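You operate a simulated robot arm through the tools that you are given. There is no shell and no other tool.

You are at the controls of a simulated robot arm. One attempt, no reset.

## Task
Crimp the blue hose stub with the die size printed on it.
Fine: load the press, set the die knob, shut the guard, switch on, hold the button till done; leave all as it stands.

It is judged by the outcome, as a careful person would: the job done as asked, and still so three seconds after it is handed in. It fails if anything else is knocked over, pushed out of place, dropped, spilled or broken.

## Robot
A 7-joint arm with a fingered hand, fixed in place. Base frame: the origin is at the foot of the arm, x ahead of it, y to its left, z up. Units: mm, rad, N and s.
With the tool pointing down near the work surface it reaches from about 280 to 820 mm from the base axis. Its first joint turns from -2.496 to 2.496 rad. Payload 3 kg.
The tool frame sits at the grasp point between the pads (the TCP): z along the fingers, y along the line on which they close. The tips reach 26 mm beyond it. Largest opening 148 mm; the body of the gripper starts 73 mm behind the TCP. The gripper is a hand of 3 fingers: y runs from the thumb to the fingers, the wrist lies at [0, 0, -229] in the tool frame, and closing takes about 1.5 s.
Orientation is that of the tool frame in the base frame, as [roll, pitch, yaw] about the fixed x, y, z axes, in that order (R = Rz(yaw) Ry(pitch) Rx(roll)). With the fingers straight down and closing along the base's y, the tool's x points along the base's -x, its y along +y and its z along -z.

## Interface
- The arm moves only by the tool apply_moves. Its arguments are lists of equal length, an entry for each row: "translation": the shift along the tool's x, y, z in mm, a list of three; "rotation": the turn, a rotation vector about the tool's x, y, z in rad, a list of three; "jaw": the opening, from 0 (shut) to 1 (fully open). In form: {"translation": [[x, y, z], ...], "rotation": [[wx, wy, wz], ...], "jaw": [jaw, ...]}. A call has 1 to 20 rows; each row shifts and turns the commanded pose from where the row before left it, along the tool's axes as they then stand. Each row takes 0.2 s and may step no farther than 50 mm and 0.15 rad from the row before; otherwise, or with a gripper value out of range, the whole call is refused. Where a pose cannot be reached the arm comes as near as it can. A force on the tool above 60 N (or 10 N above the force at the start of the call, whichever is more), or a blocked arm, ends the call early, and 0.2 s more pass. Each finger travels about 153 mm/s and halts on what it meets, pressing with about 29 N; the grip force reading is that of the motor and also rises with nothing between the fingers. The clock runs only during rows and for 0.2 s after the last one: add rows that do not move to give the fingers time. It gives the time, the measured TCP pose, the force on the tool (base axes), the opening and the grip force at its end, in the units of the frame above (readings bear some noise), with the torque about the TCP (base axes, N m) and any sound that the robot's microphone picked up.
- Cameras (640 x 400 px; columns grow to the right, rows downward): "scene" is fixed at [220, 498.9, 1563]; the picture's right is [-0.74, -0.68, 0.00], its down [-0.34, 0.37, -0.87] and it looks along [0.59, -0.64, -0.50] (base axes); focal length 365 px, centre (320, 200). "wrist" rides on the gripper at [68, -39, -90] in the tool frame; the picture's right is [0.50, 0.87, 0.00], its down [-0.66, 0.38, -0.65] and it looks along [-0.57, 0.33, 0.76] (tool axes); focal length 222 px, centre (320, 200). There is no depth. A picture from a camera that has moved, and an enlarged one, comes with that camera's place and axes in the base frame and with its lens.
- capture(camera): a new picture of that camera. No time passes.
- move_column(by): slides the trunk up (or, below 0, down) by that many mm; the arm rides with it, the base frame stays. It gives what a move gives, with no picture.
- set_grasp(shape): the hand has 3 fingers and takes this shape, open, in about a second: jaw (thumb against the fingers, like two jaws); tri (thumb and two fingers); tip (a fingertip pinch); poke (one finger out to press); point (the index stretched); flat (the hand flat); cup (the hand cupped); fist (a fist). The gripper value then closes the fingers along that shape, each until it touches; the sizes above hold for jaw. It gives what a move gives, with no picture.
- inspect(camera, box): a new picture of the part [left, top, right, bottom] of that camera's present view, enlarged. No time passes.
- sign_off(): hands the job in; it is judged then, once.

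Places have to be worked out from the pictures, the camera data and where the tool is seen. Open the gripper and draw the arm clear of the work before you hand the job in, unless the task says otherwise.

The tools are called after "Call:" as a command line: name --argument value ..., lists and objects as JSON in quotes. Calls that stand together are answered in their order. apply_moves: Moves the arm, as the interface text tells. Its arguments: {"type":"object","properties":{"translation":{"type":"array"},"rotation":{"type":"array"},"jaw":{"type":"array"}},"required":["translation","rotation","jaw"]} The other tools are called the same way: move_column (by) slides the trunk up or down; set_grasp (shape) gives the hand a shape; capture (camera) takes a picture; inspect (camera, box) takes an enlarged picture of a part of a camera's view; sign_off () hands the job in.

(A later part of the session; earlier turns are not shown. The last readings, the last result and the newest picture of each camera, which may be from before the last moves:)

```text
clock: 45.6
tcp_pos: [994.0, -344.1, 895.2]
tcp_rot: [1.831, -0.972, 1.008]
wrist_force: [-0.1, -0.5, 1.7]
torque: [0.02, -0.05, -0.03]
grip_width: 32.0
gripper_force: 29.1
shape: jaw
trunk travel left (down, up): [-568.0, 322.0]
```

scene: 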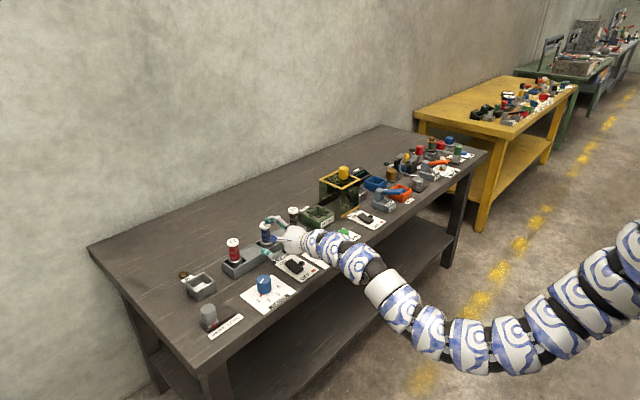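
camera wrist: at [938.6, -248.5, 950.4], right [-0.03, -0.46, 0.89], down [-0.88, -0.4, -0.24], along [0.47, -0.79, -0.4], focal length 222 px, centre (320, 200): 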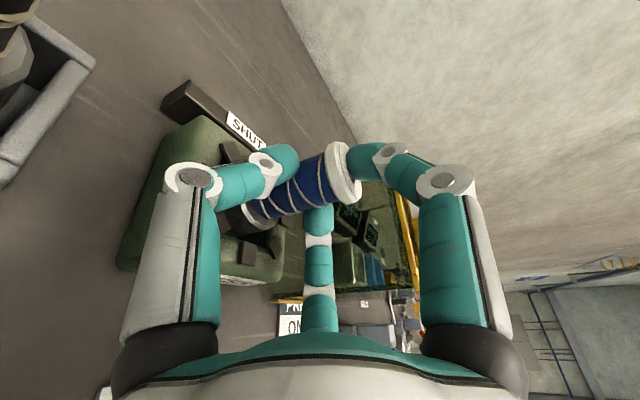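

Force rose from −3 to +1.7 N, so the stub is on the floor of the well. I release it gradually.

Call:
apply_moves --translation '[[0, 0, 0], [0, 0, 0], [0, 0, 0], [0, 0, 0]]' --rotation '[[0, 0, 0], [0, 0, 0], [0, 0, 0], [0, 0, 0]]' --jaw '[0.2, 0.3, 0.4, 0.4]'

Call:
inspect --camera "scene" --box '[290, 185, 340, 225]'

Call:
capture --camera "wrist"

```text
clock: 46.6
tcp_pos: [994.2, -343.4, 896.3]
tcp_rot: [1.83, -0.971, 1.008]
wrist_force: [0.0, -0.2, -0.6]
torque: [-0.03, 0.03, 0.01]
grip_width: 58.7
gripper_force: 0.0
shape: jaw
trunk travel left (down, up): [-568.0, 322.0]
```

```text
10.00 times, centred on (315, 205) of scene
camera zoom: at [220.0, 498.9, 1563.0], right [-0.74, -0.68, 0.0], down [-0.34, 0.37, -0.87], along [0.59, -0.64, -0.5], focal length 3648 px, centre (370, 150)
```

zoom: 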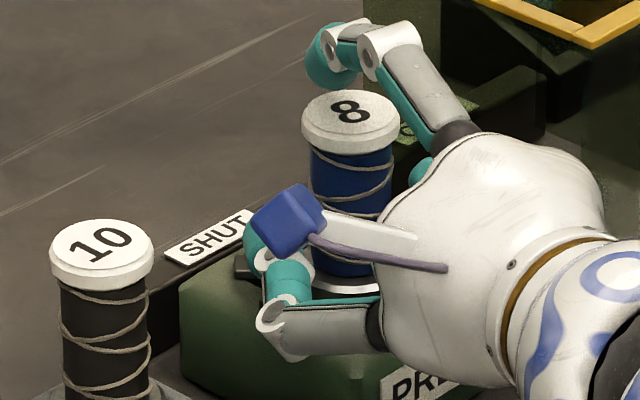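

```text
taken
camera wrist: at [938.2, -248.4, 943.0], right [-0.03, -0.46, 0.89], down [-0.88, -0.4, -0.24], along [0.47, -0.79, -0.4], focal length 222 px, centre (320, 200)
```

wrist: 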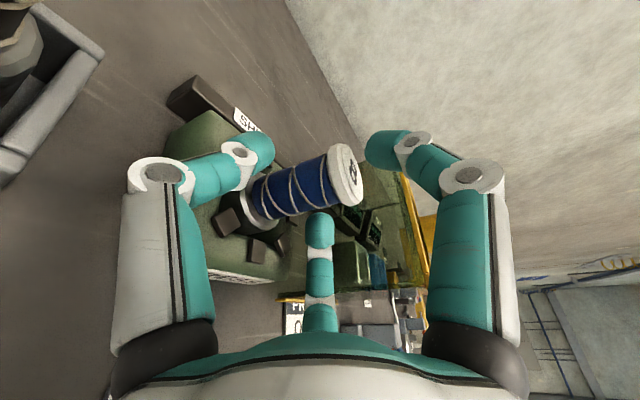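

The blue stub stands upright in the press. I open slightly more and back straight out along the tool axis.

Call:
apply_moves --translation '[[0, 0, 0], [0, 0, -20], [0, 0, -20], [0, 0, -30], [0, 0, -30], [0, 0, 0]]' --rotation '[[0, 0, 0], [0, 0, 0], [0, 0, 0], [0, 0, 0], [0, 0, 0], [0, 0, 0]]' --jaw '[0.5, 0.5, 0.5, 0.5, 0.5, 0.5]'

Call:
inspect --camera "scene" --box '[270, 160, 390, 250]'

Call:
capture --camera "wrist"

Call:
capture --camera "scene"

```text
clock: 48.0
tcp_pos: [899.8, -306.7, 911.2]
tcp_rot: [1.831, -0.971, 1.008]
wrist_force: [-0.5, 1.6, -0.2]
torque: [0.02, 0.0, 0.01]
grip_width: 73.7
gripper_force: 0.0
shape: jaw
trunk travel left (down, up): [-568.0, 322.0]
```

```text
4.44 times, centred on (330, 205) of scene
camera zoom: at [220.0, 498.9, 1563.0], right [-0.74, -0.68, 0.0], down [-0.34, 0.37, -0.87], along [0.59, -0.64, -0.5], focal length 1621 px, centre (276, 178)
```

zoom: 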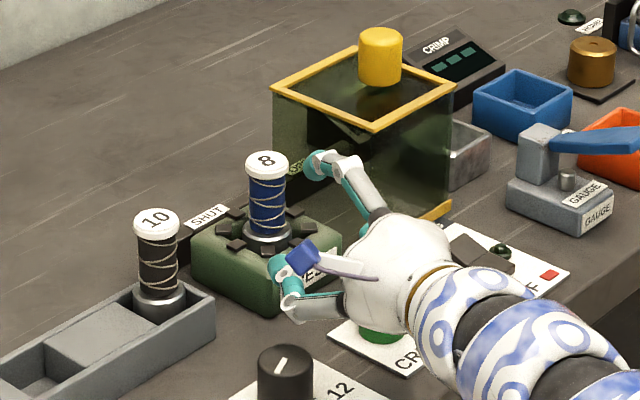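

```text
taken
camera wrist: at [844.0, -212.9, 958.7], right [-0.03, -0.46, 0.89], down [-0.88, -0.4, -0.24], along [0.47, -0.79, -0.4], focal length 222 px, centre (320, 200)
```

wrist: 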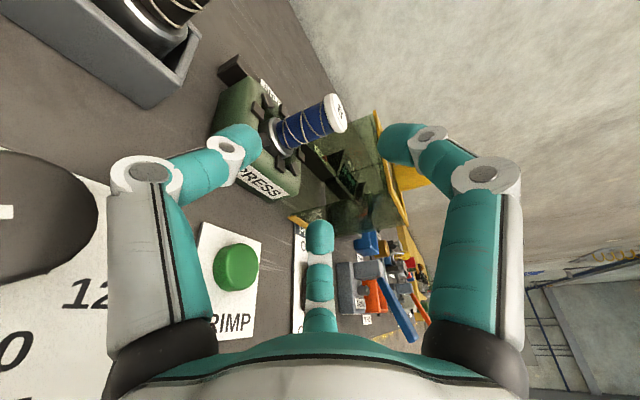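

```text
taken
```

scene: 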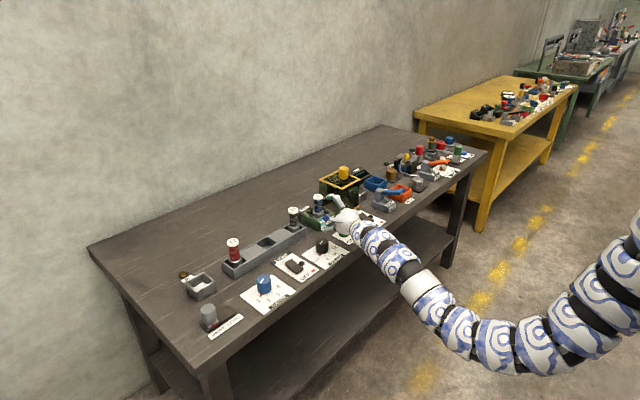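

The stub is loaded and upright, and nothing else moved. Next is the DIE knob, which needs a nearly vertical hand. I lift up and back, then rotate the hand from 81.5° down to about 12° from vertical.

Call:
apply_moves --translation '[[32.85, 7.95, -22.4], [32.85, 7.95, -22.4], [32.85, 7.95, -22.4], [32.85, 7.95, -22.4], [0, 0, 0], [0, 0, 0], [0, 0, 0], [0, 0, 0], [0, 0, 0], [0, 0, 0], [0, 0, 0], [0, 0, 0], [0, 0, 0], [0, 0, 0]]' --rotation '[[0, 0, 0], [0, 0, 0], [0, 0, 0], [0, 0, 0], [0.0743, -0.1125, 0], [0.0743, -0.1125, 0], [0.0743, -0.1125, 0], [0.0743, -0.1125, 0], [0.0743, -0.1125, 0], [0.0743, -0.1125, 0], [0.0743, -0.1125, 0], [0.0743, -0.1125, 0], [0.0743, -0.1125, 0], [0, 0, 0]]' --jaw '[0.6, 0.6, 0.6, 0.6, 0.6, 0.6, 0.6, 0.6, 0.6, 0.6, 0.6, 0.6, 0.6, 0.6]'

Call:
capture --camera "wrist"

Call:
capture --camera "scene"

```text
clock: 51.0
tcp_pos: [851.4, -243.7, 1035.4]
tcp_rot: [2.979, -0.235, 0.256]
wrist_force: [-0.8, 0.7, 0.0]
torque: [-0.06, 0.02, 0.03]
grip_width: 88.5
gripper_force: 0.1
shape: jaw
out of reach, approached as far as the arm can: row 13
trunk travel left (down, up): [-568.0, 322.0]
```

```text
taken
camera wrist: at [882.9, -179.6, 1131.4], right [0.66, -0.71, 0.25], down [-0.71, -0.46, 0.54], along [-0.27, -0.53, -0.81], focal length 222 px, centre (320, 200)
```

wrist: 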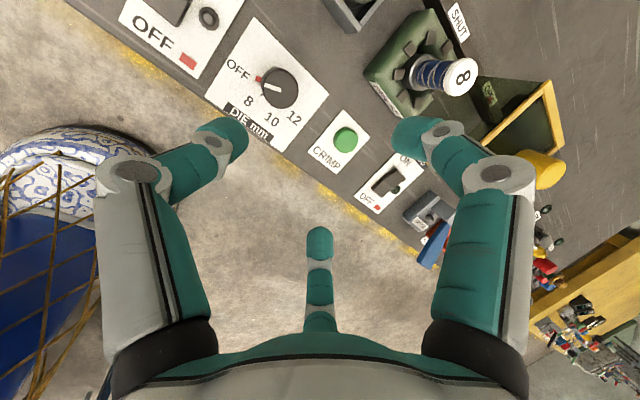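

```text
taken
```

scene: 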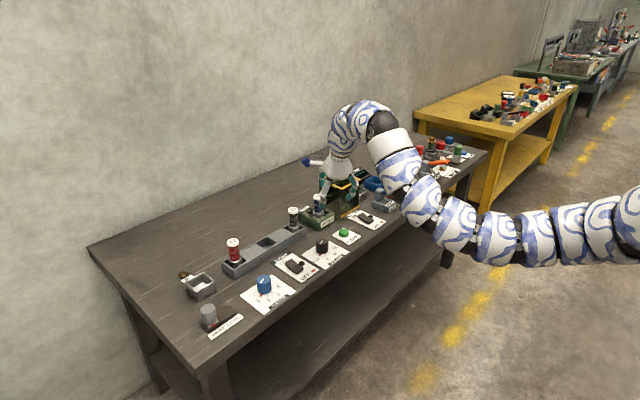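

The last bit of rotation was out of reach at this height, leaving the hand about 16° off vertical, which is workable. I enlarge the DIE knob in this view to fix its position and pointer.

Call:
inspect --camera "wrist" --box '[200, 20, 340, 150]'

Call:
inspect --camera "scene" --box '[295, 225, 355, 275]'

Call:
inspect --camera "wrist" --box '[360, 0, 480, 130]'

```text
3.08 times, centred on (270, 85) of wrist
camera zoom: at [882.9, -179.6, 1131.4], right [0.66, -0.71, 0.25], down [-0.71, -0.46, 0.54], along [-0.27, -0.53, -0.81], focal length 684 px, centre (474, 554)
```

zoom: 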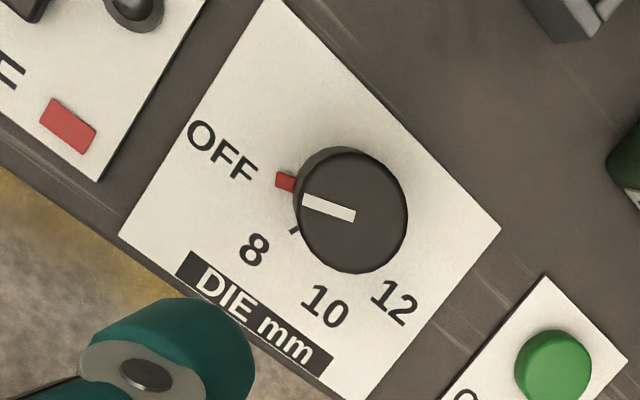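

```text
8.00 times, centred on (325, 250) of scene
camera zoom: at [220.0, 498.9, 1563.0], right [-0.74, -0.68, 0.0], down [-0.34, 0.37, -0.87], along [0.59, -0.64, -0.5], focal length 2918 px, centre (280, -200)
```

zoom: 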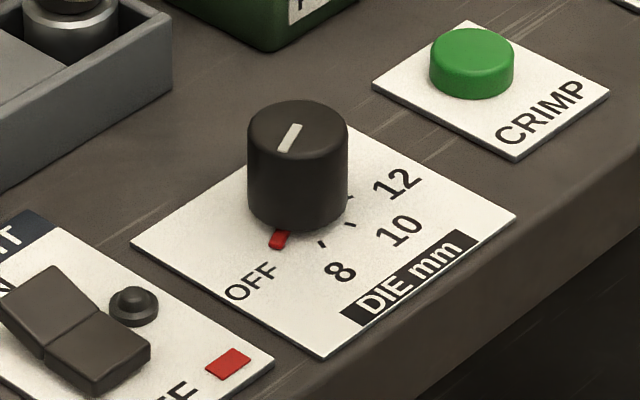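

```text
3.08 times, centred on (420, 65) of wrist
camera zoom: at [882.9, -179.6, 1131.4], right [0.66, -0.71, 0.25], down [-0.71, -0.46, 0.54], along [-0.27, -0.53, -0.81], focal length 684 px, centre (12, 615)
```

zoom: 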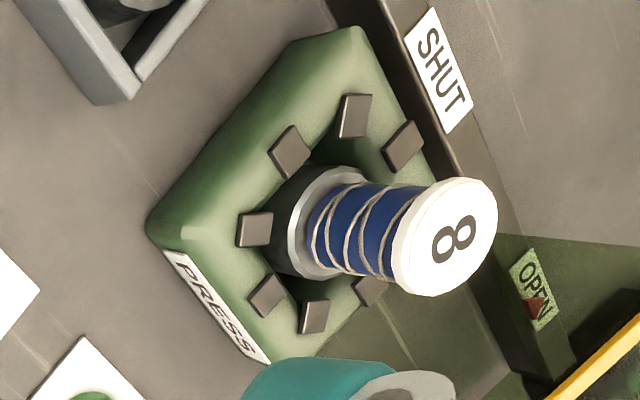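

The stub is well centred in the jaws. The DIE knob axis is at (876, -224.5), top z≈842.5, radius 21 mm. OFF sits near 112°, 8 near 157.5°, 10 near 205° and 12 near 248°, so I need about +45° counter-clockwise seen from above. I descend above it and try to make the hand more vertical.

Call:
apply_moves --translation '[[-0.5, -11.1, 34.5], [-0.5, -11.1, 34.5], [-0.5, -11.1, 34.5], [0, 0, 0], [0, 0, 0]]' --rotation '[[0, 0, 0], [0, 0, 0], [0, 0, 0], [0.0827, -0.1252, 0], [0, 0, 0]]' --jaw '[0.6, 0.6, 0.6, 0.6, 0.6]'

Call:
capture --camera "wrist"

Call:
capture --camera "scene"

```text
clock: 52.2
tcp_pos: [870.9, -225.4, 927.7]
tcp_rot: [3.067, -0.109, 0.24]
wrist_force: [0.0, -0.7, -0.6]
torque: [0.03, 0.02, 0.0]
grip_width: 88.4
gripper_force: 0.0
shape: jaw
trunk travel left (down, up): [-568.0, 322.0]
```

```text
taken
camera wrist: at [916.4, -166.4, 1023.4], right [0.68, -0.72, 0.12], down [-0.63, -0.49, 0.6], along [-0.38, -0.49, -0.79], focal length 222 px, centre (320, 200)
```

wrist: 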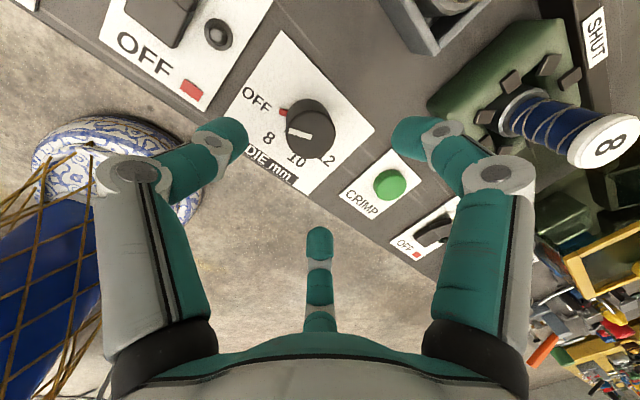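

```text
taken
```

scene: 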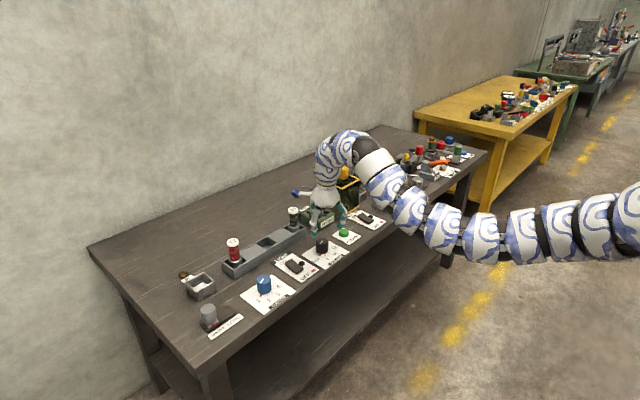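

The hand is now only 7.6° off vertical. I descend half-way over the knob and check centring before going down around it.

Call:
apply_moves --translation '[[-3.05, -3.65, 39.25], [0, 0, 0], [0, 0, 0]]' --rotation '[[0, 0, 0], [0, 0, 0], [0, 0, 0]]' --jaw '[0.6, 0.6, 0.6]'

Call:
capture --camera "wrist"

Call:
inspect --camera "scene" --box '[285, 180, 375, 270]'

```text
clock: 53.0
tcp_pos: [872.6, -224.0, 890.0]
tcp_rot: [3.067, -0.111, 0.24]
wrist_force: [0.1, 0.0, 0.2]
torque: [0.0, 0.01, 0.0]
grip_width: 88.5
gripper_force: 0.1
shape: jaw
trunk travel left (down, up): [-568.0, 322.0]
```

```text
taken
camera wrist: at [917.8, -165.5, 984.0], right [0.68, -0.72, 0.12], down [-0.63, -0.49, 0.6], along [-0.38, -0.49, -0.79], focal length 222 px, centre (320, 200)
```

wrist: 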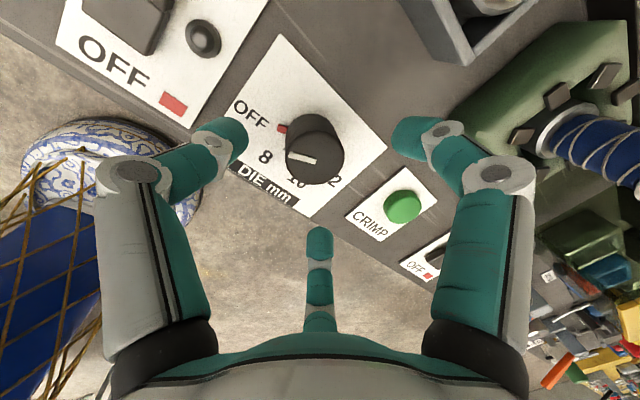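

```text
4.44 times, centred on (330, 225) of scene
camera zoom: at [220.0, 498.9, 1563.0], right [-0.74, -0.68, 0.0], down [-0.34, 0.37, -0.87], along [0.59, -0.64, -0.5], focal length 1621 px, centre (276, 89)
```

zoom: 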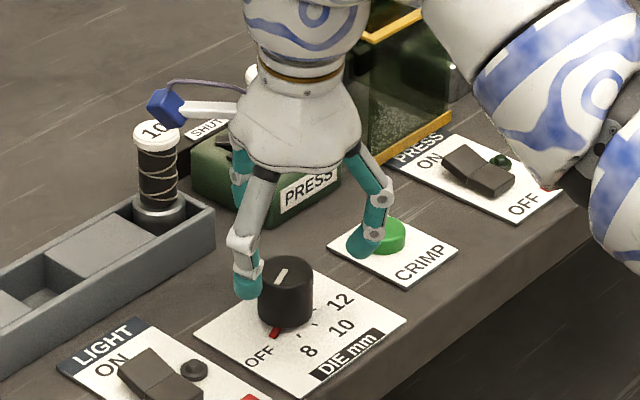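

The knob centre from this view is (876.7, -223.6), which agrees. I descend the remaining 39 mm around the knob.

Call:
apply_moves --translation '[[-1.53, -1.83, 19.6], [-1.53, -1.83, 19.6], [0, 0, 0]]' --rotation '[[0, 0, 0], [0, 0, 0], [0, 0, 0]]' --jaw '[0.6, 0.6, 0.6]'

Call:
capture --camera "wrist"

Call:
inspect --camera "scene" --box '[285, 180, 375, 270]'

```text
clock: 53.8
tcp_pos: [873.3, -221.7, 850.4]
tcp_rot: [3.068, -0.109, 0.241]
wrist_force: [0.3, -0.7, -0.5]
torque: [0.0, 0.03, 0.03]
grip_width: 88.3
gripper_force: 0.0
shape: jaw
trunk travel left (down, up): [-568.0, 322.0]
```

```text
taken
camera wrist: at [918.3, -164.0, 944.7], right [0.68, -0.72, 0.12], down [-0.63, -0.49, 0.6], along [-0.38, -0.49, -0.79], focal length 222 px, centre (320, 200)
```

wrist: 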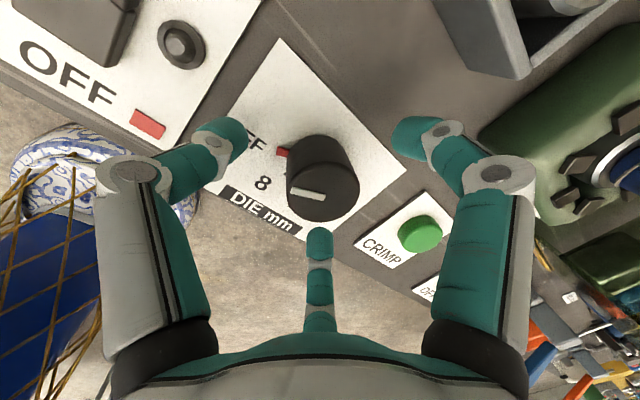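

```text
4.44 times, centred on (330, 225) of scene
camera zoom: at [220.0, 498.9, 1563.0], right [-0.74, -0.68, 0.0], down [-0.34, 0.37, -0.87], along [0.59, -0.64, -0.5], focal length 1621 px, centre (276, 89)
```

zoom: 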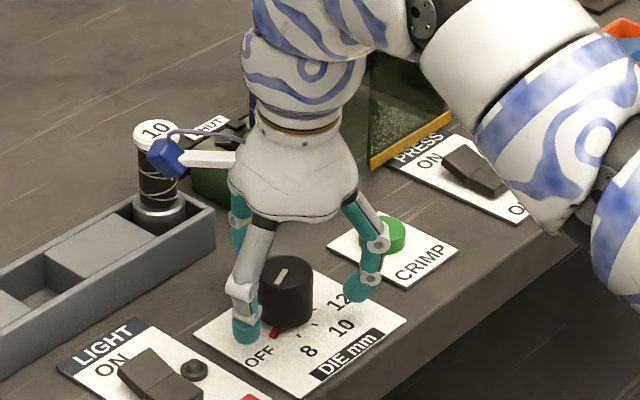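

Fingers surround the knob evenly. Closing onto it.

Call:
apply_moves --translation '[[0, 0, 0], [0, 0, 0], [0, 0, 0], [0, 0, 0], [0, 0, 0]]' --rotation '[[0, 0, 0], [0, 0, 0], [0, 0, 0], [0, 0, 0], [0, 0, 0]]' --jaw '[0.45, 0.35, 0.25, 0.1, 0]'

Call:
capture --camera "wrist"

Call:
inspect --camera "scene" --box '[295, 210, 355, 270]'

```text
clock: 55.0
tcp_pos: [873.9, -221.6, 849.7]
tcp_rot: [3.067, -0.11, 0.239]
wrist_force: [-0.5, 0.7, -3.6]
torque: [0.09, 0.12, 0.01]
grip_width: 34.2
gripper_force: 28.7
shape: jaw
trunk travel left (down, up): [-568.0, 322.0]
```

```text
taken
camera wrist: at [918.2, -163.9, 944.1], right [0.68, -0.72, 0.12], down [-0.63, -0.49, 0.6], along [-0.38, -0.49, -0.79], focal length 222 px, centre (320, 200)
```

wrist: 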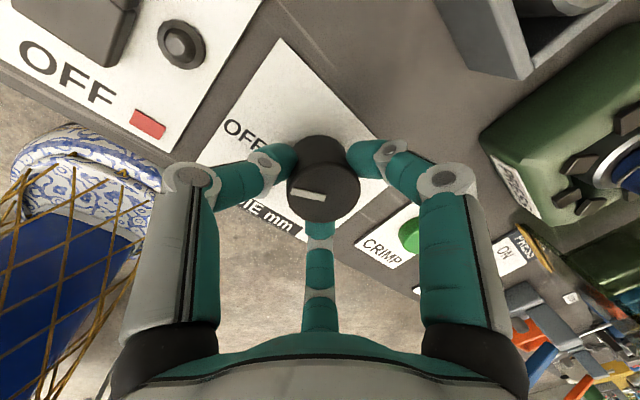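

```text
6.67 times, centred on (325, 240) of scene
camera zoom: at [220.0, 498.9, 1563.0], right [-0.74, -0.68, 0.0], down [-0.34, 0.37, -0.87], along [0.59, -0.64, -0.5], focal length 2432 px, centre (287, -67)
```

zoom: 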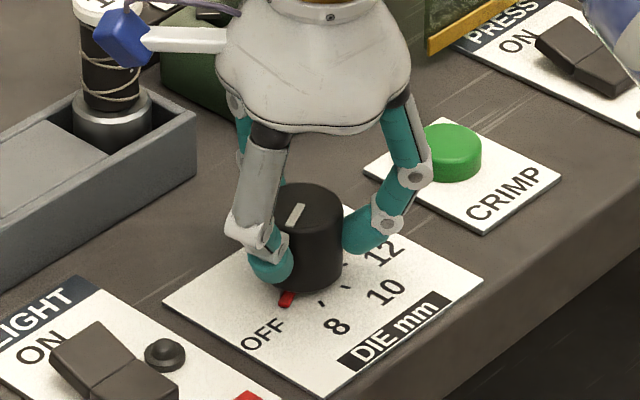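

Firm grip at 29 N. I rotate the hand +45° about the vertical through the knob, OFF → 8, in six small steps.

Call:
apply_moves --translation '[[-0.33, 0.28, 0], [-0.33, 0.28, 0], [-0.33, 0.28, 0], [-0.33, 0.28, 0], [-0.33, 0.28, 0], [-0.33, 0.28, 0], [0, 0, 0]]' --rotation '[[0.01425, 0.00971, -0.12986], [0.01425, 0.00971, -0.12986], [0.01425, 0.00971, -0.12986], [0.01425, 0.00971, -0.12986], [0.01425, 0.00971, -0.12986], [0.01425, 0.00971, -0.12986], [0, 0, 0]]' --jaw '[0, 0, 0, 0, 0, 0, 0]'

Call:
capture --camera "wrist"

Call:
inspect --camera "scene" --box '[295, 210, 355, 270]'

```text
clock: 56.6
tcp_pos: [870.9, -223.8, 851.3]
tcp_rot: [3.067, -0.111, 1.027]
wrist_force: [-4.3, -1.6, -2.5]
torque: [-0.07, 0.17, 0.0]
grip_width: 33.7
gripper_force: 29.4
shape: jaw
trunk travel left (down, up): [-568.0, 322.0]
```

```text
taken
camera wrist: at [862.8, -150.8, 944.2], right [0.99, -0.03, 0.12], down [-0.09, -0.79, 0.6], along [0.08, -0.61, -0.79], focal length 222 px, centre (320, 200)
```

wrist: 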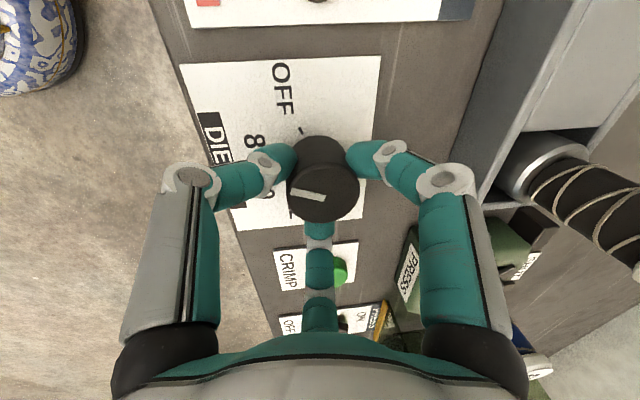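

```text
6.67 times, centred on (325, 240) of scene
camera zoom: at [220.0, 498.9, 1563.0], right [-0.74, -0.68, 0.0], down [-0.34, 0.37, -0.87], along [0.59, -0.64, -0.5], focal length 2432 px, centre (287, -67)
```

zoom: 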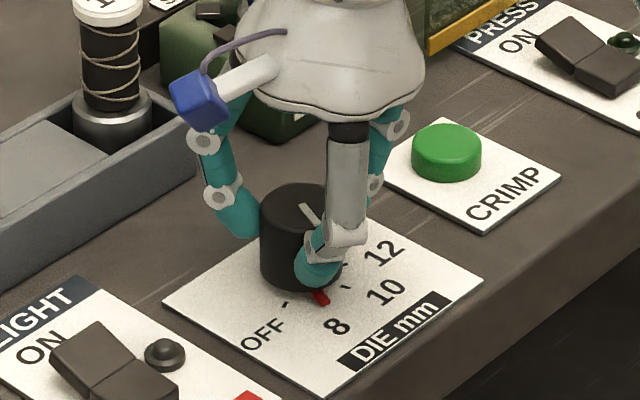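

The red pointer has moved with the knob and now sits on the 8 tick. I release and rise straight up along the tool axis.

Call:
apply_moves --translation '[[0, 0, 0], [0, 0, 0], [0, 0, 0], [0, 0, -20], [0, 0, -30], [0, 0, -40], [0, 0, 0]]' --rotation '[[0, 0, 0], [0, 0, 0], [0, 0, 0], [0, 0, 0], [0, 0, 0], [0, 0, 0], [0, 0, 0]]' --jaw '[0.3, 0.5, 0.6, 0.6, 0.6, 0.6, 0.6]'

Call:
capture --camera "wrist"

Call:
inspect --camera "scene" --box '[295, 210, 355, 270]'

```text
clock: 58.2
tcp_pos: [859.9, -229.9, 940.3]
tcp_rot: [3.065, -0.108, 1.027]
wrist_force: [0.8, 0.6, 0.3]
torque: [0.04, -0.01, 0.06]
grip_width: 88.4
gripper_force: 0.0
shape: jaw
trunk travel left (down, up): [-568.0, 322.0]
```

```text
taken
camera wrist: at [851.3, -156.1, 1035.0], right [0.99, -0.03, 0.12], down [-0.1, -0.79, 0.6], along [0.08, -0.61, -0.79], focal length 222 px, centre (320, 200)
```

wrist: 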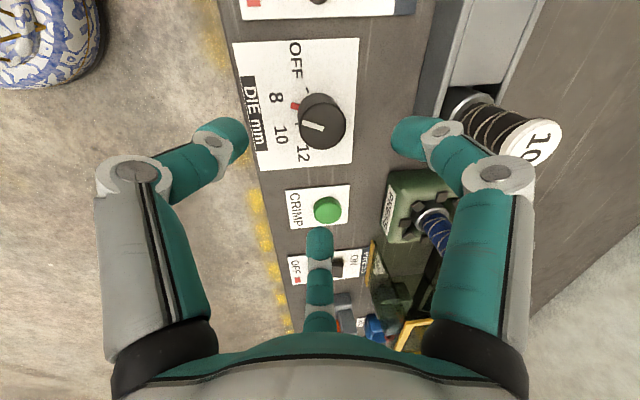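

```text
6.67 times, centred on (325, 240) of scene
camera zoom: at [220.0, 498.9, 1563.0], right [-0.74, -0.68, 0.0], down [-0.34, 0.37, -0.87], along [0.59, -0.64, -0.5], focal length 2432 px, centre (287, -67)
```

zoom: 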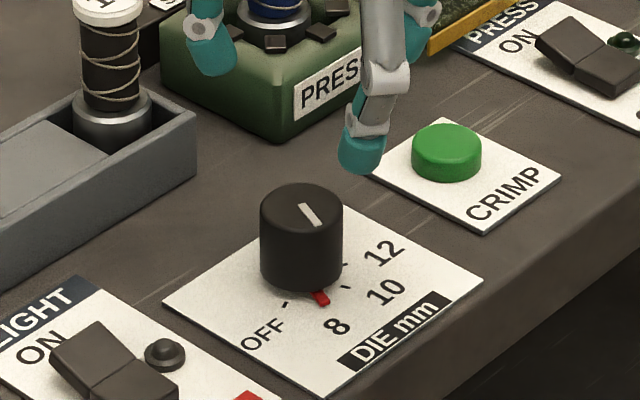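

Call:
inspect --camera "wrist" --box '[235, 35, 365, 175]'

Call:
inspect --camera "scene" --box '[310, 155, 380, 225]'

```text
2.86 times, centred on (300, 105) of wrist
camera zoom: at [851.3, -156.1, 1035.0], right [0.99, -0.03, 0.12], down [-0.1, -0.79, 0.6], along [0.08, -0.61, -0.79], focal length 635 px, centre (377, 471)
```

zoom: 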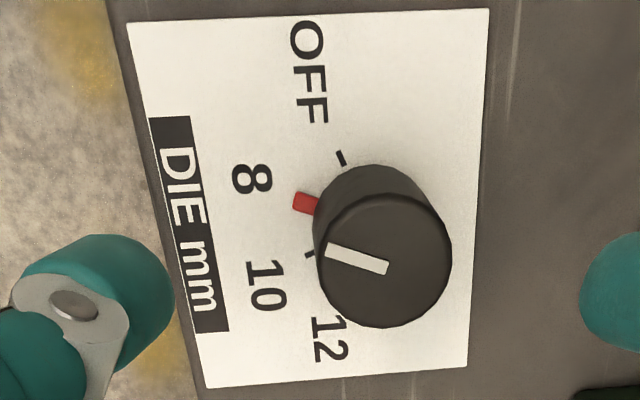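

```text
5.71 times, centred on (345, 190) of scene
camera zoom: at [220.0, 498.9, 1563.0], right [-0.74, -0.68, 0.0], down [-0.34, 0.37, -0.87], along [0.59, -0.64, -0.5], focal length 2084 px, centre (177, 257)
```

zoom: 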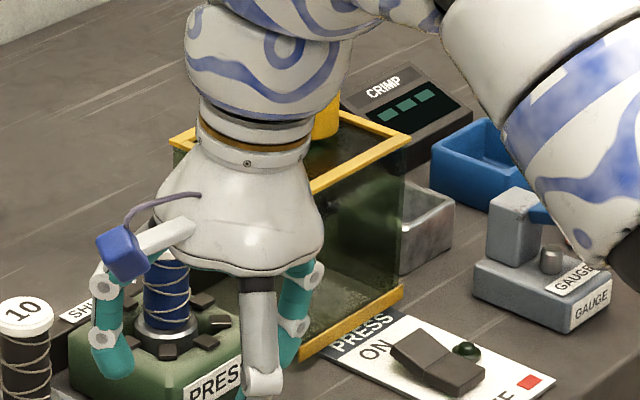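

The pointer is on 8 and everything else is unchanged. Next is the guard: its yellow knob is at about (1011.5, -496), z 933–971, radius about 19, and needs roughly +128 mm in y to SHUT. In free space I turn the hand back −46° in yaw and lean it to 70° again.

Call:
apply_moves --translation '[[0, 0, 0], [0, 0, 0], [0, 0, 0], [0, 0, 0], [0, 0, 0], [0, 0, 0], [0, 0, 0], [0, 0, 0], [0, 0, 0], [0, 0, 0], [0, 0, 0], [0, 0, 0], [0, 0, 0], [0, 0, 0], [0, 0, 0]]' --rotation '[[-0.01456, -0.00992, 0.13265], [-0.01456, -0.00992, 0.13265], [-0.01456, -0.00992, 0.13265], [-0.01456, -0.00992, 0.13265], [-0.01456, -0.00992, 0.13265], [-0.01456, -0.00992, 0.13265], [-0.075, 0.1136, 0], [-0.075, 0.1136, 0], [-0.075, 0.1136, 0], [-0.075, 0.1136, 0], [-0.075, 0.1136, 0], [-0.075, 0.1136, 0], [-0.075, 0.1136, 0], [-0.075, 0.1136, 0], [0, 0, 0]]' --jaw '[0.6, 0.6, 0.6, 0.6, 0.6, 0.6, 0.6, 0.6, 0.6, 0.6, 0.6, 0.6, 0.6, 0.6, 0.6]'

Call:
capture --camera "wrist"

Call:
capture --camera "scene"

```text
clock: 61.4
tcp_pos: [860.7, -227.8, 939.6]
tcp_rot: [2.153, -0.902, 0.731]
wrist_force: [-0.6, -0.7, -0.2]
torque: [0.02, -0.01, 0.01]
grip_width: 88.5
gripper_force: 0.0
shape: jaw
trunk travel left (down, up): [-568.0, 322.0]
```

```text
taken
camera wrist: at [818.1, -137.1, 1002.9], right [0.13, -0.53, 0.84], down [-0.92, -0.37, -0.1], along [0.36, -0.76, -0.53], focal length 222 px, centre (320, 200)
```

wrist: 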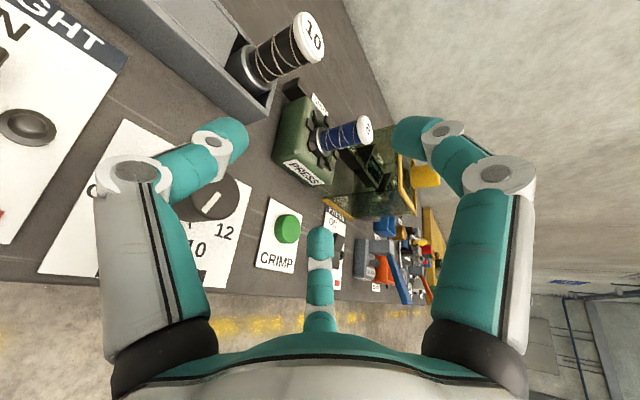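

```text
taken
```

scene: 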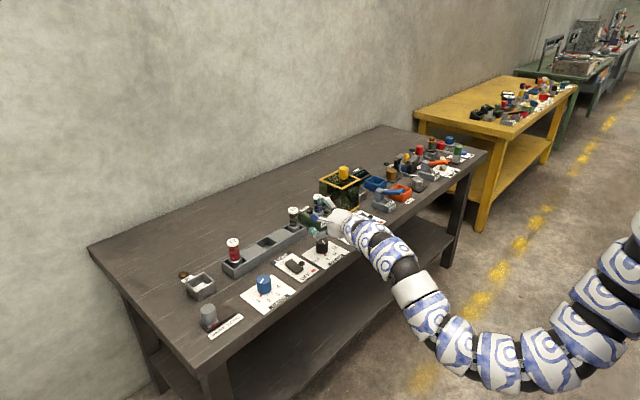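

The lean is 70° with azimuth −21°. I rise 50 mm and move across to in front of the guard knob, keeping above the stub and guard.

Call:
apply_moves --translation '[[19.6, 12.95, -8.5], [19.6, 12.95, -8.5], [-10.95, 32.2, 23.6], [-10.95, 32.2, 23.6], [-10.95, 32.2, 23.6], [-10.95, 32.2, 23.6], [-10.95, 32.2, 23.6], [-10.95, 32.2, 23.6], [0, 0, 0]]' --rotation '[[0, 0, 0], [0, 0, 0], [0, 0, 0], [0, 0, 0], [0, 0, 0], [0, 0, 0], [0, 0, 0], [0, 0, 0], [0, 0, 0]]' --jaw '[0.6, 0.6, 0.6, 0.6, 0.6, 0.6, 0.6, 0.6, 0.6]'

Call:
capture --camera "wrist"

Call:
inspect --camera "scene" --box '[290, 130, 420, 230]'

```text
clock: 63.4
tcp_pos: [935.5, -467.1, 988.0]
tcp_rot: [2.154, -0.9, 0.729]
wrist_force: [-0.5, 1.0, -0.2]
torque: [0.02, -0.02, -0.02]
grip_width: 88.3
gripper_force: 0.0
shape: jaw
trunk travel left (down, up): [-568.0, 322.0]
```

```text
taken
camera wrist: at [891.9, -374.8, 1051.9], right [0.13, -0.53, 0.84], down [-0.92, -0.37, -0.09], along [0.36, -0.76, -0.53], focal length 222 px, centre (320, 200)
```

wrist: 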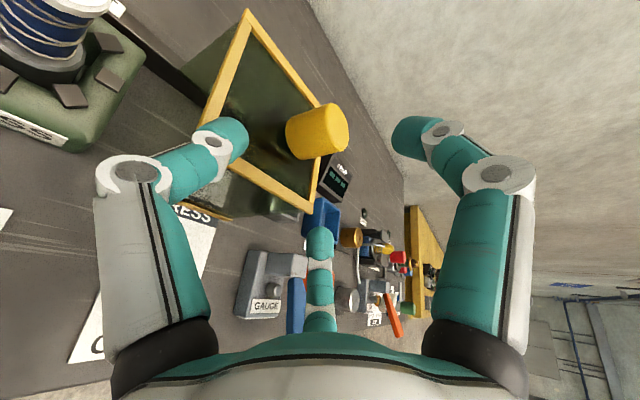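

```text
4.00 times, centred on (355, 180) of scene
camera zoom: at [220.0, 498.9, 1563.0], right [-0.74, -0.68, 0.0], down [-0.34, 0.37, -0.87], along [0.59, -0.64, -0.5], focal length 1459 px, centre (180, 280)
```

zoom: 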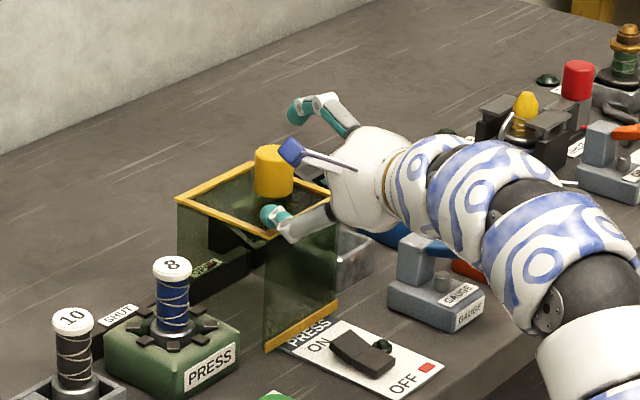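

The knob is measured at about (1012.5, -497.5), almost exactly on the hand's axis. I narrow the fingers to 0.45 and slide forward so the two side fingers straddle the knob above the guard's frame.

Call:
apply_moves --translation '[[0, 0, 0], [0, 0, 0], [4.7, 3.5, 21.9], [4.7, 3.5, 21.9], [4.7, 3.5, 21.9], [0, 0, 0]]' --rotation '[[0, 0, 0], [0, 0, 0], [0, 0, 0], [0, 0, 0], [0, 0, 0], [0, 0, 0]]' --jaw '[0.45, 0.45, 0.45, 0.45, 0.45, 0.45]'

Call:
capture --camera "wrist"

Call:
inspect --camera "scene" --box '[310, 140, 380, 220]'

```text
clock: 64.8
tcp_pos: [998.6, -490.8, 982.6]
tcp_rot: [2.157, -0.9, 0.728]
wrist_force: [0.2, 0.6, 0.0]
torque: [-0.03, 0.03, -0.02]
grip_width: 67.2
gripper_force: 0.0
shape: jaw
trunk travel left (down, up): [-568.0, 322.0]
```

```text
taken
camera wrist: at [954.3, -399.6, 1046.9], right [0.13, -0.53, 0.84], down [-0.92, -0.37, -0.09], along [0.36, -0.76, -0.53], focal length 222 px, centre (320, 200)
```

wrist: 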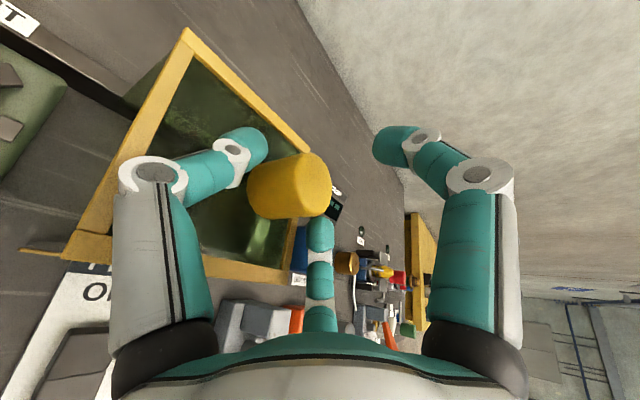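

```text
5.00 times, centred on (345, 180) of scene
camera zoom: at [220.0, 498.9, 1563.0], right [-0.74, -0.68, 0.0], down [-0.34, 0.37, -0.87], along [0.59, -0.64, -0.5], focal length 1824 px, centre (195, 300)
```

zoom: 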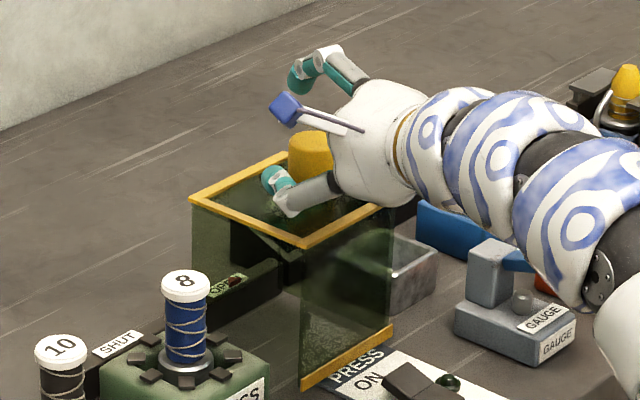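

The side fingers straddle the knob properly. I narrow a little to 0.35 and slide the guard +y by about 60 mm as a first stage, watching force.

Call:
apply_moves --translation '[[0, 0, 0], [0, 0, 0], [4.14, -8.47, -3.34], [4.14, -8.47, -3.34], [4.14, -8.47, -3.34], [4.14, -8.47, -3.34], [4.14, -8.47, -3.34], [4.14, -8.47, -3.34]]' --rotation '[[0, 0, 0], [0, 0, 0], [0, 0, 0], [0, 0, 0], [0, 0, 0], [0, 0, 0], [0, 0, 0], [0, 0, 0]]' --jaw '[0.35, 0.35, 0.35, 0.35, 0.35, 0.35, 0.35, 0.35]'

Call:
capture --camera "wrist"

Call:
inspect --camera "scene" --box '[290, 140, 380, 230]'

```text
clock: 66.6
tcp_pos: [995.3, -431.0, 983.5]
tcp_rot: [2.156, -0.901, 0.729]
wrist_force: [-0.6, 0.7, -0.3]
torque: [0.0, 0.01, 0.03]
grip_width: 51.9
gripper_force: 0.1
shape: jaw
trunk travel left (down, up): [-568.0, 322.0]
```

```text
taken
camera wrist: at [952.6, -339.5, 1047.0], right [0.13, -0.53, 0.84], down [-0.92, -0.37, -0.09], along [0.36, -0.76, -0.53], focal length 222 px, centre (320, 200)
```

wrist: 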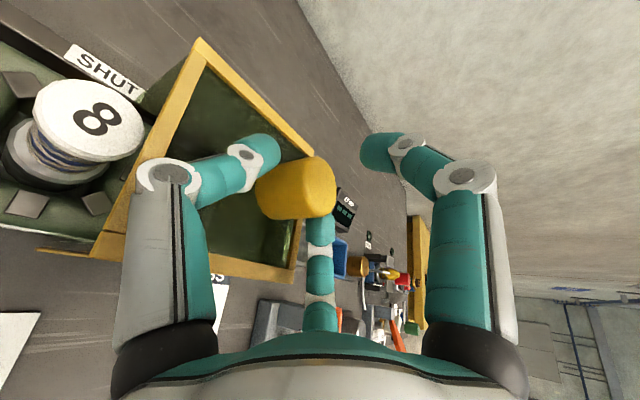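

```text
4.44 times, centred on (335, 185) of scene
camera zoom: at [220.0, 498.9, 1563.0], right [-0.74, -0.68, 0.0], down [-0.34, 0.37, -0.87], along [0.59, -0.64, -0.5], focal length 1621 px, centre (253, 267)
```

zoom: 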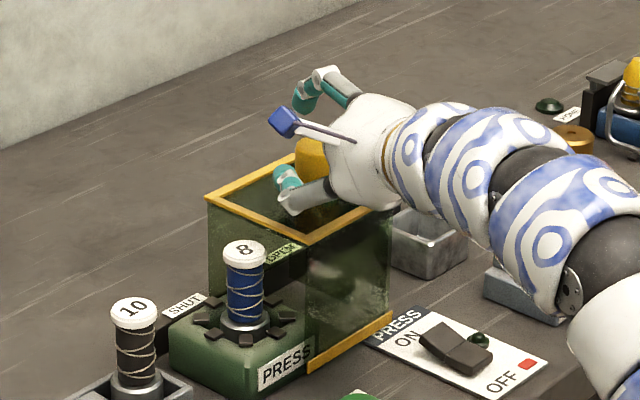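

The guard slides easily with no noticeable force. I continue another 40 mm and check clearance to the stub.

Call:
apply_moves --translation '[[4.37, -8.53, -2.9], [4.37, -8.53, -2.9], [4.37, -8.53, -2.9], [4.37, -8.53, -2.9]]' --rotation '[[0, 0, 0], [0, 0, 0], [0, 0, 0], [0, 0, 0]]' --jaw '[0.35, 0.35, 0.35, 0.35]'

Call:
inspect --camera "scene" --box '[290, 140, 380, 230]'

Call:
capture --camera "wrist"

```text
clock: 67.6
tcp_pos: [999.5, -391.0, 985.6]
tcp_rot: [2.156, -0.899, 0.73]
wrist_force: [-1.0, -0.2, -0.8]
torque: [0.02, -0.02, 0.01]
grip_width: 52.1
gripper_force: 0.0
shape: jaw
trunk travel left (down, up): [-568.0, 322.0]
```

```text
4.44 times, centred on (335, 185) of scene
camera zoom: at [220.0, 498.9, 1563.0], right [-0.74, -0.68, 0.0], down [-0.34, 0.37, -0.87], along [0.59, -0.64, -0.5], focal length 1621 px, centre (253, 267)
```

zoom: 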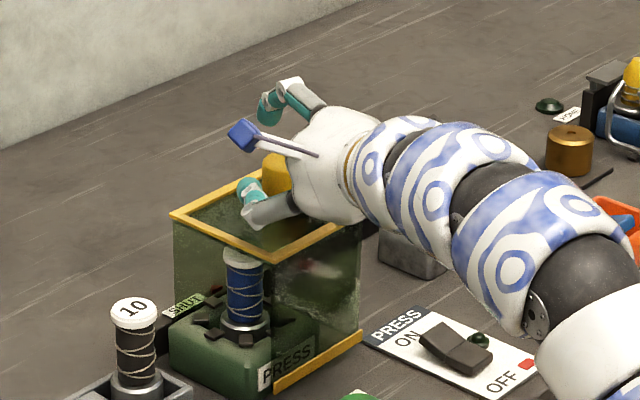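

```text
taken
camera wrist: at [955.4, -299.2, 1049.0], right [0.13, -0.53, 0.84], down [-0.92, -0.37, -0.09], along [0.36, -0.76, -0.53], focal length 222 px, centre (320, 200)
```

wrist: 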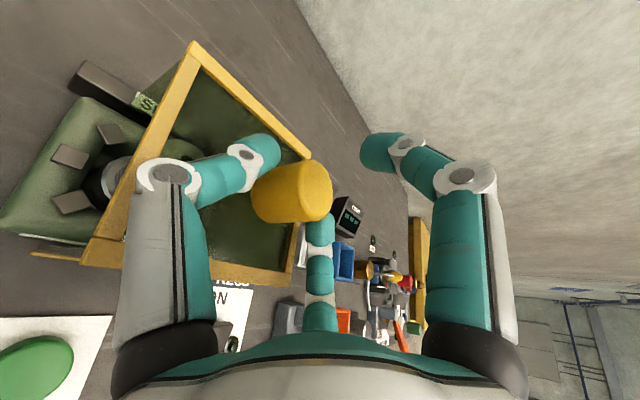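

The guard passes over the stub without touching. I push the remaining ~35 mm toward SHUT, expecting the stop.

Call:
apply_moves --translation '[[3.06, -7.07, -2.24], [3.06, -7.07, -2.24], [3.06, -7.07, -2.24], [3.06, -7.07, -2.24]]' --rotation '[[0, 0, 0], [0, 0, 0], [0, 0, 0], [0, 0, 0]]' --jaw '[0.35, 0.35, 0.35, 0.35]'

Call:
inspect --camera "scene" --box '[290, 140, 380, 230]'

```text
clock: 68.6
tcp_pos: [999.1, -359.9, 982.4]
tcp_rot: [2.156, -0.902, 0.731]
wrist_force: [-0.3, -0.8, 0.6]
torque: [-0.01, 0.0, -0.03]
grip_width: 52.2
gripper_force: 0.0
shape: jaw
trunk travel left (down, up): [-568.0, 322.0]
```

```text
4.44 times, centred on (335, 185) of scene
camera zoom: at [220.0, 498.9, 1563.0], right [-0.74, -0.68, 0.0], down [-0.34, 0.37, -0.87], along [0.59, -0.64, -0.5], focal length 1621 px, centre (253, 267)
```

zoom: 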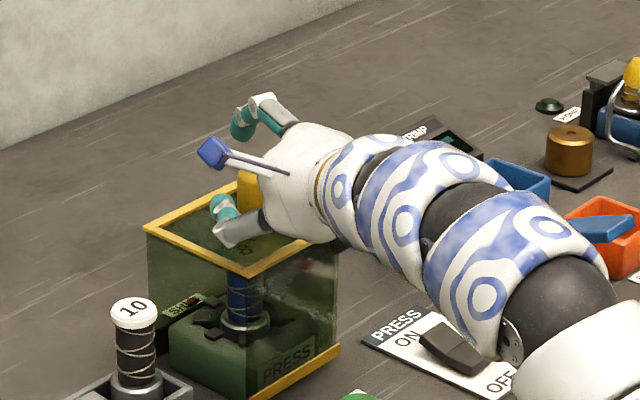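

Call:
inspect --camera "scene" --box '[310, 180, 350, 215]'

Call:
inspect --camera "scene" --box '[308, 195, 338, 220]'

Call:
capture --camera "wrist"

```text
11.43 times, centred on (330, 198) of scene
camera zoom: at [220.0, 498.9, 1563.0], right [-0.74, -0.68, 0.0], down [-0.34, 0.37, -0.87], along [0.59, -0.64, -0.5], focal length 4169 px, centre (206, 229)
```

zoom: 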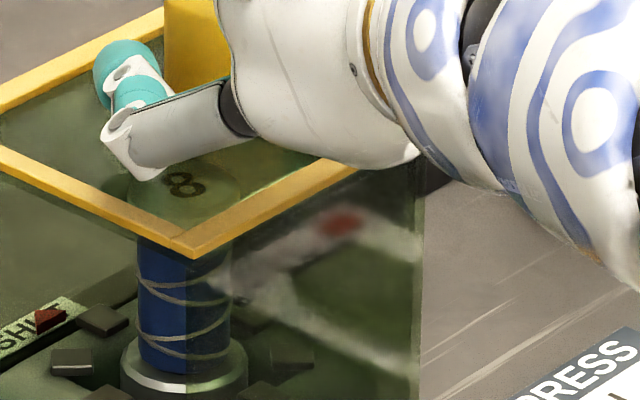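

```text
16.00 times, centred on (323, 208) of scene
camera zoom: at [220.0, 498.9, 1563.0], right [-0.74, -0.68, 0.0], down [-0.34, 0.37, -0.87], along [0.59, -0.64, -0.5], focal length 5836 px, centre (272, 80)
```

zoom: 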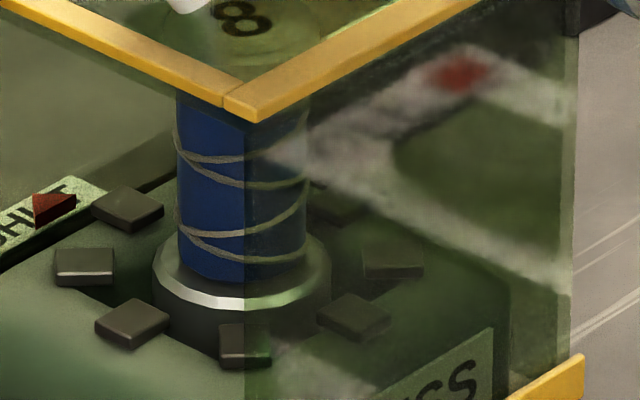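

```text
taken
camera wrist: at [956.4, -268.3, 1045.5], right [0.13, -0.53, 0.84], down [-0.92, -0.37, -0.09], along [0.36, -0.76, -0.53], focal length 222 px, centre (320, 200)
```

wrist: 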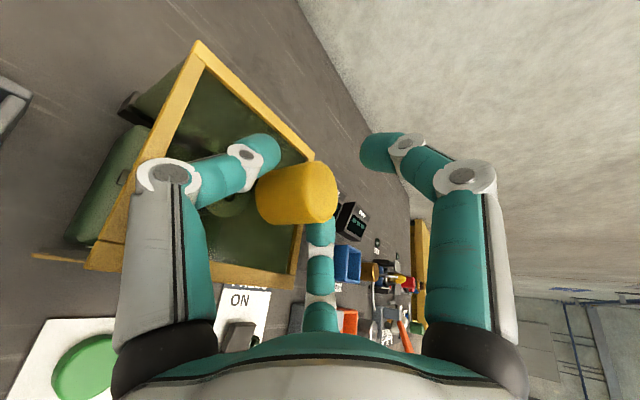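

The red index is over the SHUT label. I'll push a few mm more to make sure it's against the stop.

Call:
apply_moves --translation '[[1.66, -3.39, -1.34], [1.66, -3.39, -1.34], [1.66, -3.39, -1.34], [0, 0, 0]]' --rotation '[[0, 0, 0], [0, 0, 0], [0, 0, 0], [0, 0, 0]]' --jaw '[0.35, 0.35, 0.35, 0.35]'

Call:
inspect --camera "scene" --box '[300, 195, 330, 220]'

```text
clock: 69.6
tcp_pos: [999.6, -349.7, 982.5]
tcp_rot: [2.156, -0.899, 0.727]
wrist_force: [0.9, -6.0, -0.1]
torque: [-0.16, -0.03, -0.02]
grip_width: 54.9
gripper_force: 0.0
shape: jaw
trunk travel left (down, up): [-568.0, 322.0]
```

```text
16.00 times, centred on (315, 208) of scene
camera zoom: at [220.0, 498.9, 1563.0], right [-0.74, -0.68, 0.0], down [-0.34, 0.37, -0.87], along [0.59, -0.64, -0.5], focal length 5836 px, centre (400, 80)
```

zoom: 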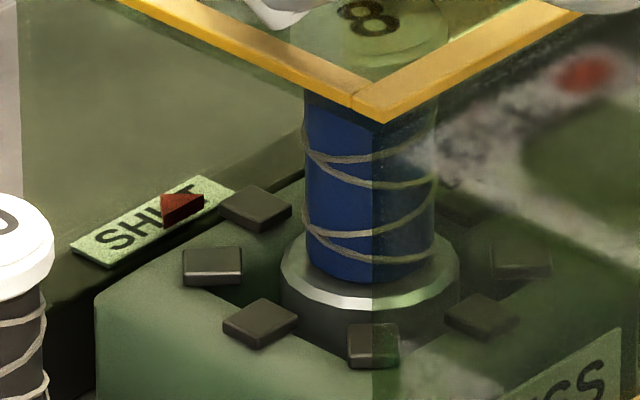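

The guard is on its SHUT stop: there's a 6 N reaction and the index no longer moves. I open the fingers, centre off the knob and back out.

Call:
apply_moves --translation '[[0, 0, 0], [0, 0, 0], [-3.3, 6.8, 2.7], [0, 0, -30], [0, 0, -35], [0, 0, -35], [0, 0, 0]]' --rotation '[[0, 0, 0], [0, 0, 0], [0, 0, 0], [0, 0, 0], [0, 0, 0], [0, 0, 0], [0, 0, 0]]' --jaw '[0.5, 0.6, 0.6, 0.6, 0.6, 0.6, 0.6]'

Call:
capture --camera "wrist"

Call:
inspect --camera "scene" --box '[270, 140, 410, 260]'

```text
clock: 71.2
tcp_pos: [911.4, -322.4, 1016.5]
tcp_rot: [2.156, -0.9, 0.73]
wrist_force: [0.0, 0.2, -0.1]
torque: [0.0, -0.01, 0.0]
grip_width: 88.4
gripper_force: 0.1
shape: jaw
trunk travel left (down, up): [-568.0, 322.0]
```

```text
taken
camera wrist: at [868.4, -231.2, 1078.7], right [0.13, -0.53, 0.84], down [-0.92, -0.37, -0.09], along [0.36, -0.76, -0.53], focal length 222 px, centre (320, 200)
```

wrist: 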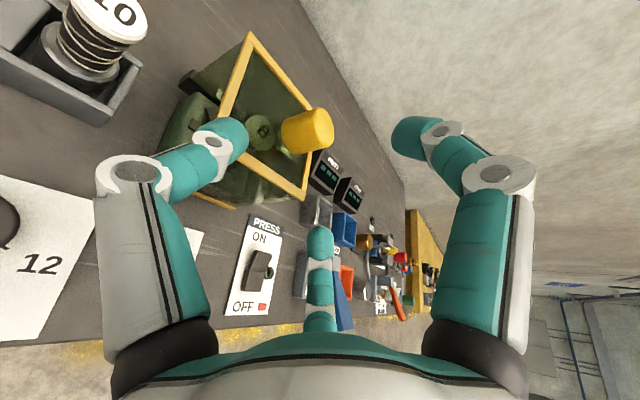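

```text
3.33 times, centred on (340, 200) of scene
camera zoom: at [220.0, 498.9, 1563.0], right [-0.74, -0.68, 0.0], down [-0.34, 0.37, -0.87], along [0.59, -0.64, -0.5], focal length 1216 px, centre (253, 200)
```

zoom: 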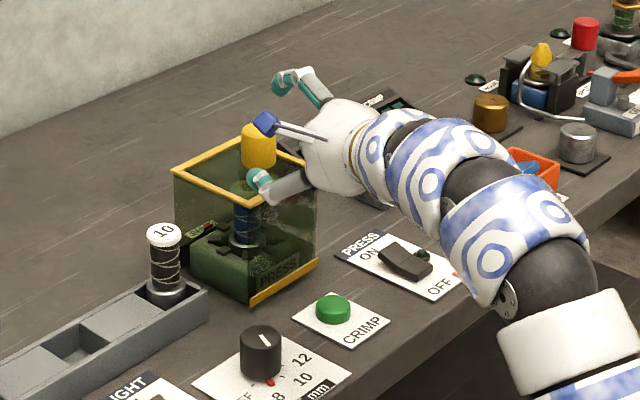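

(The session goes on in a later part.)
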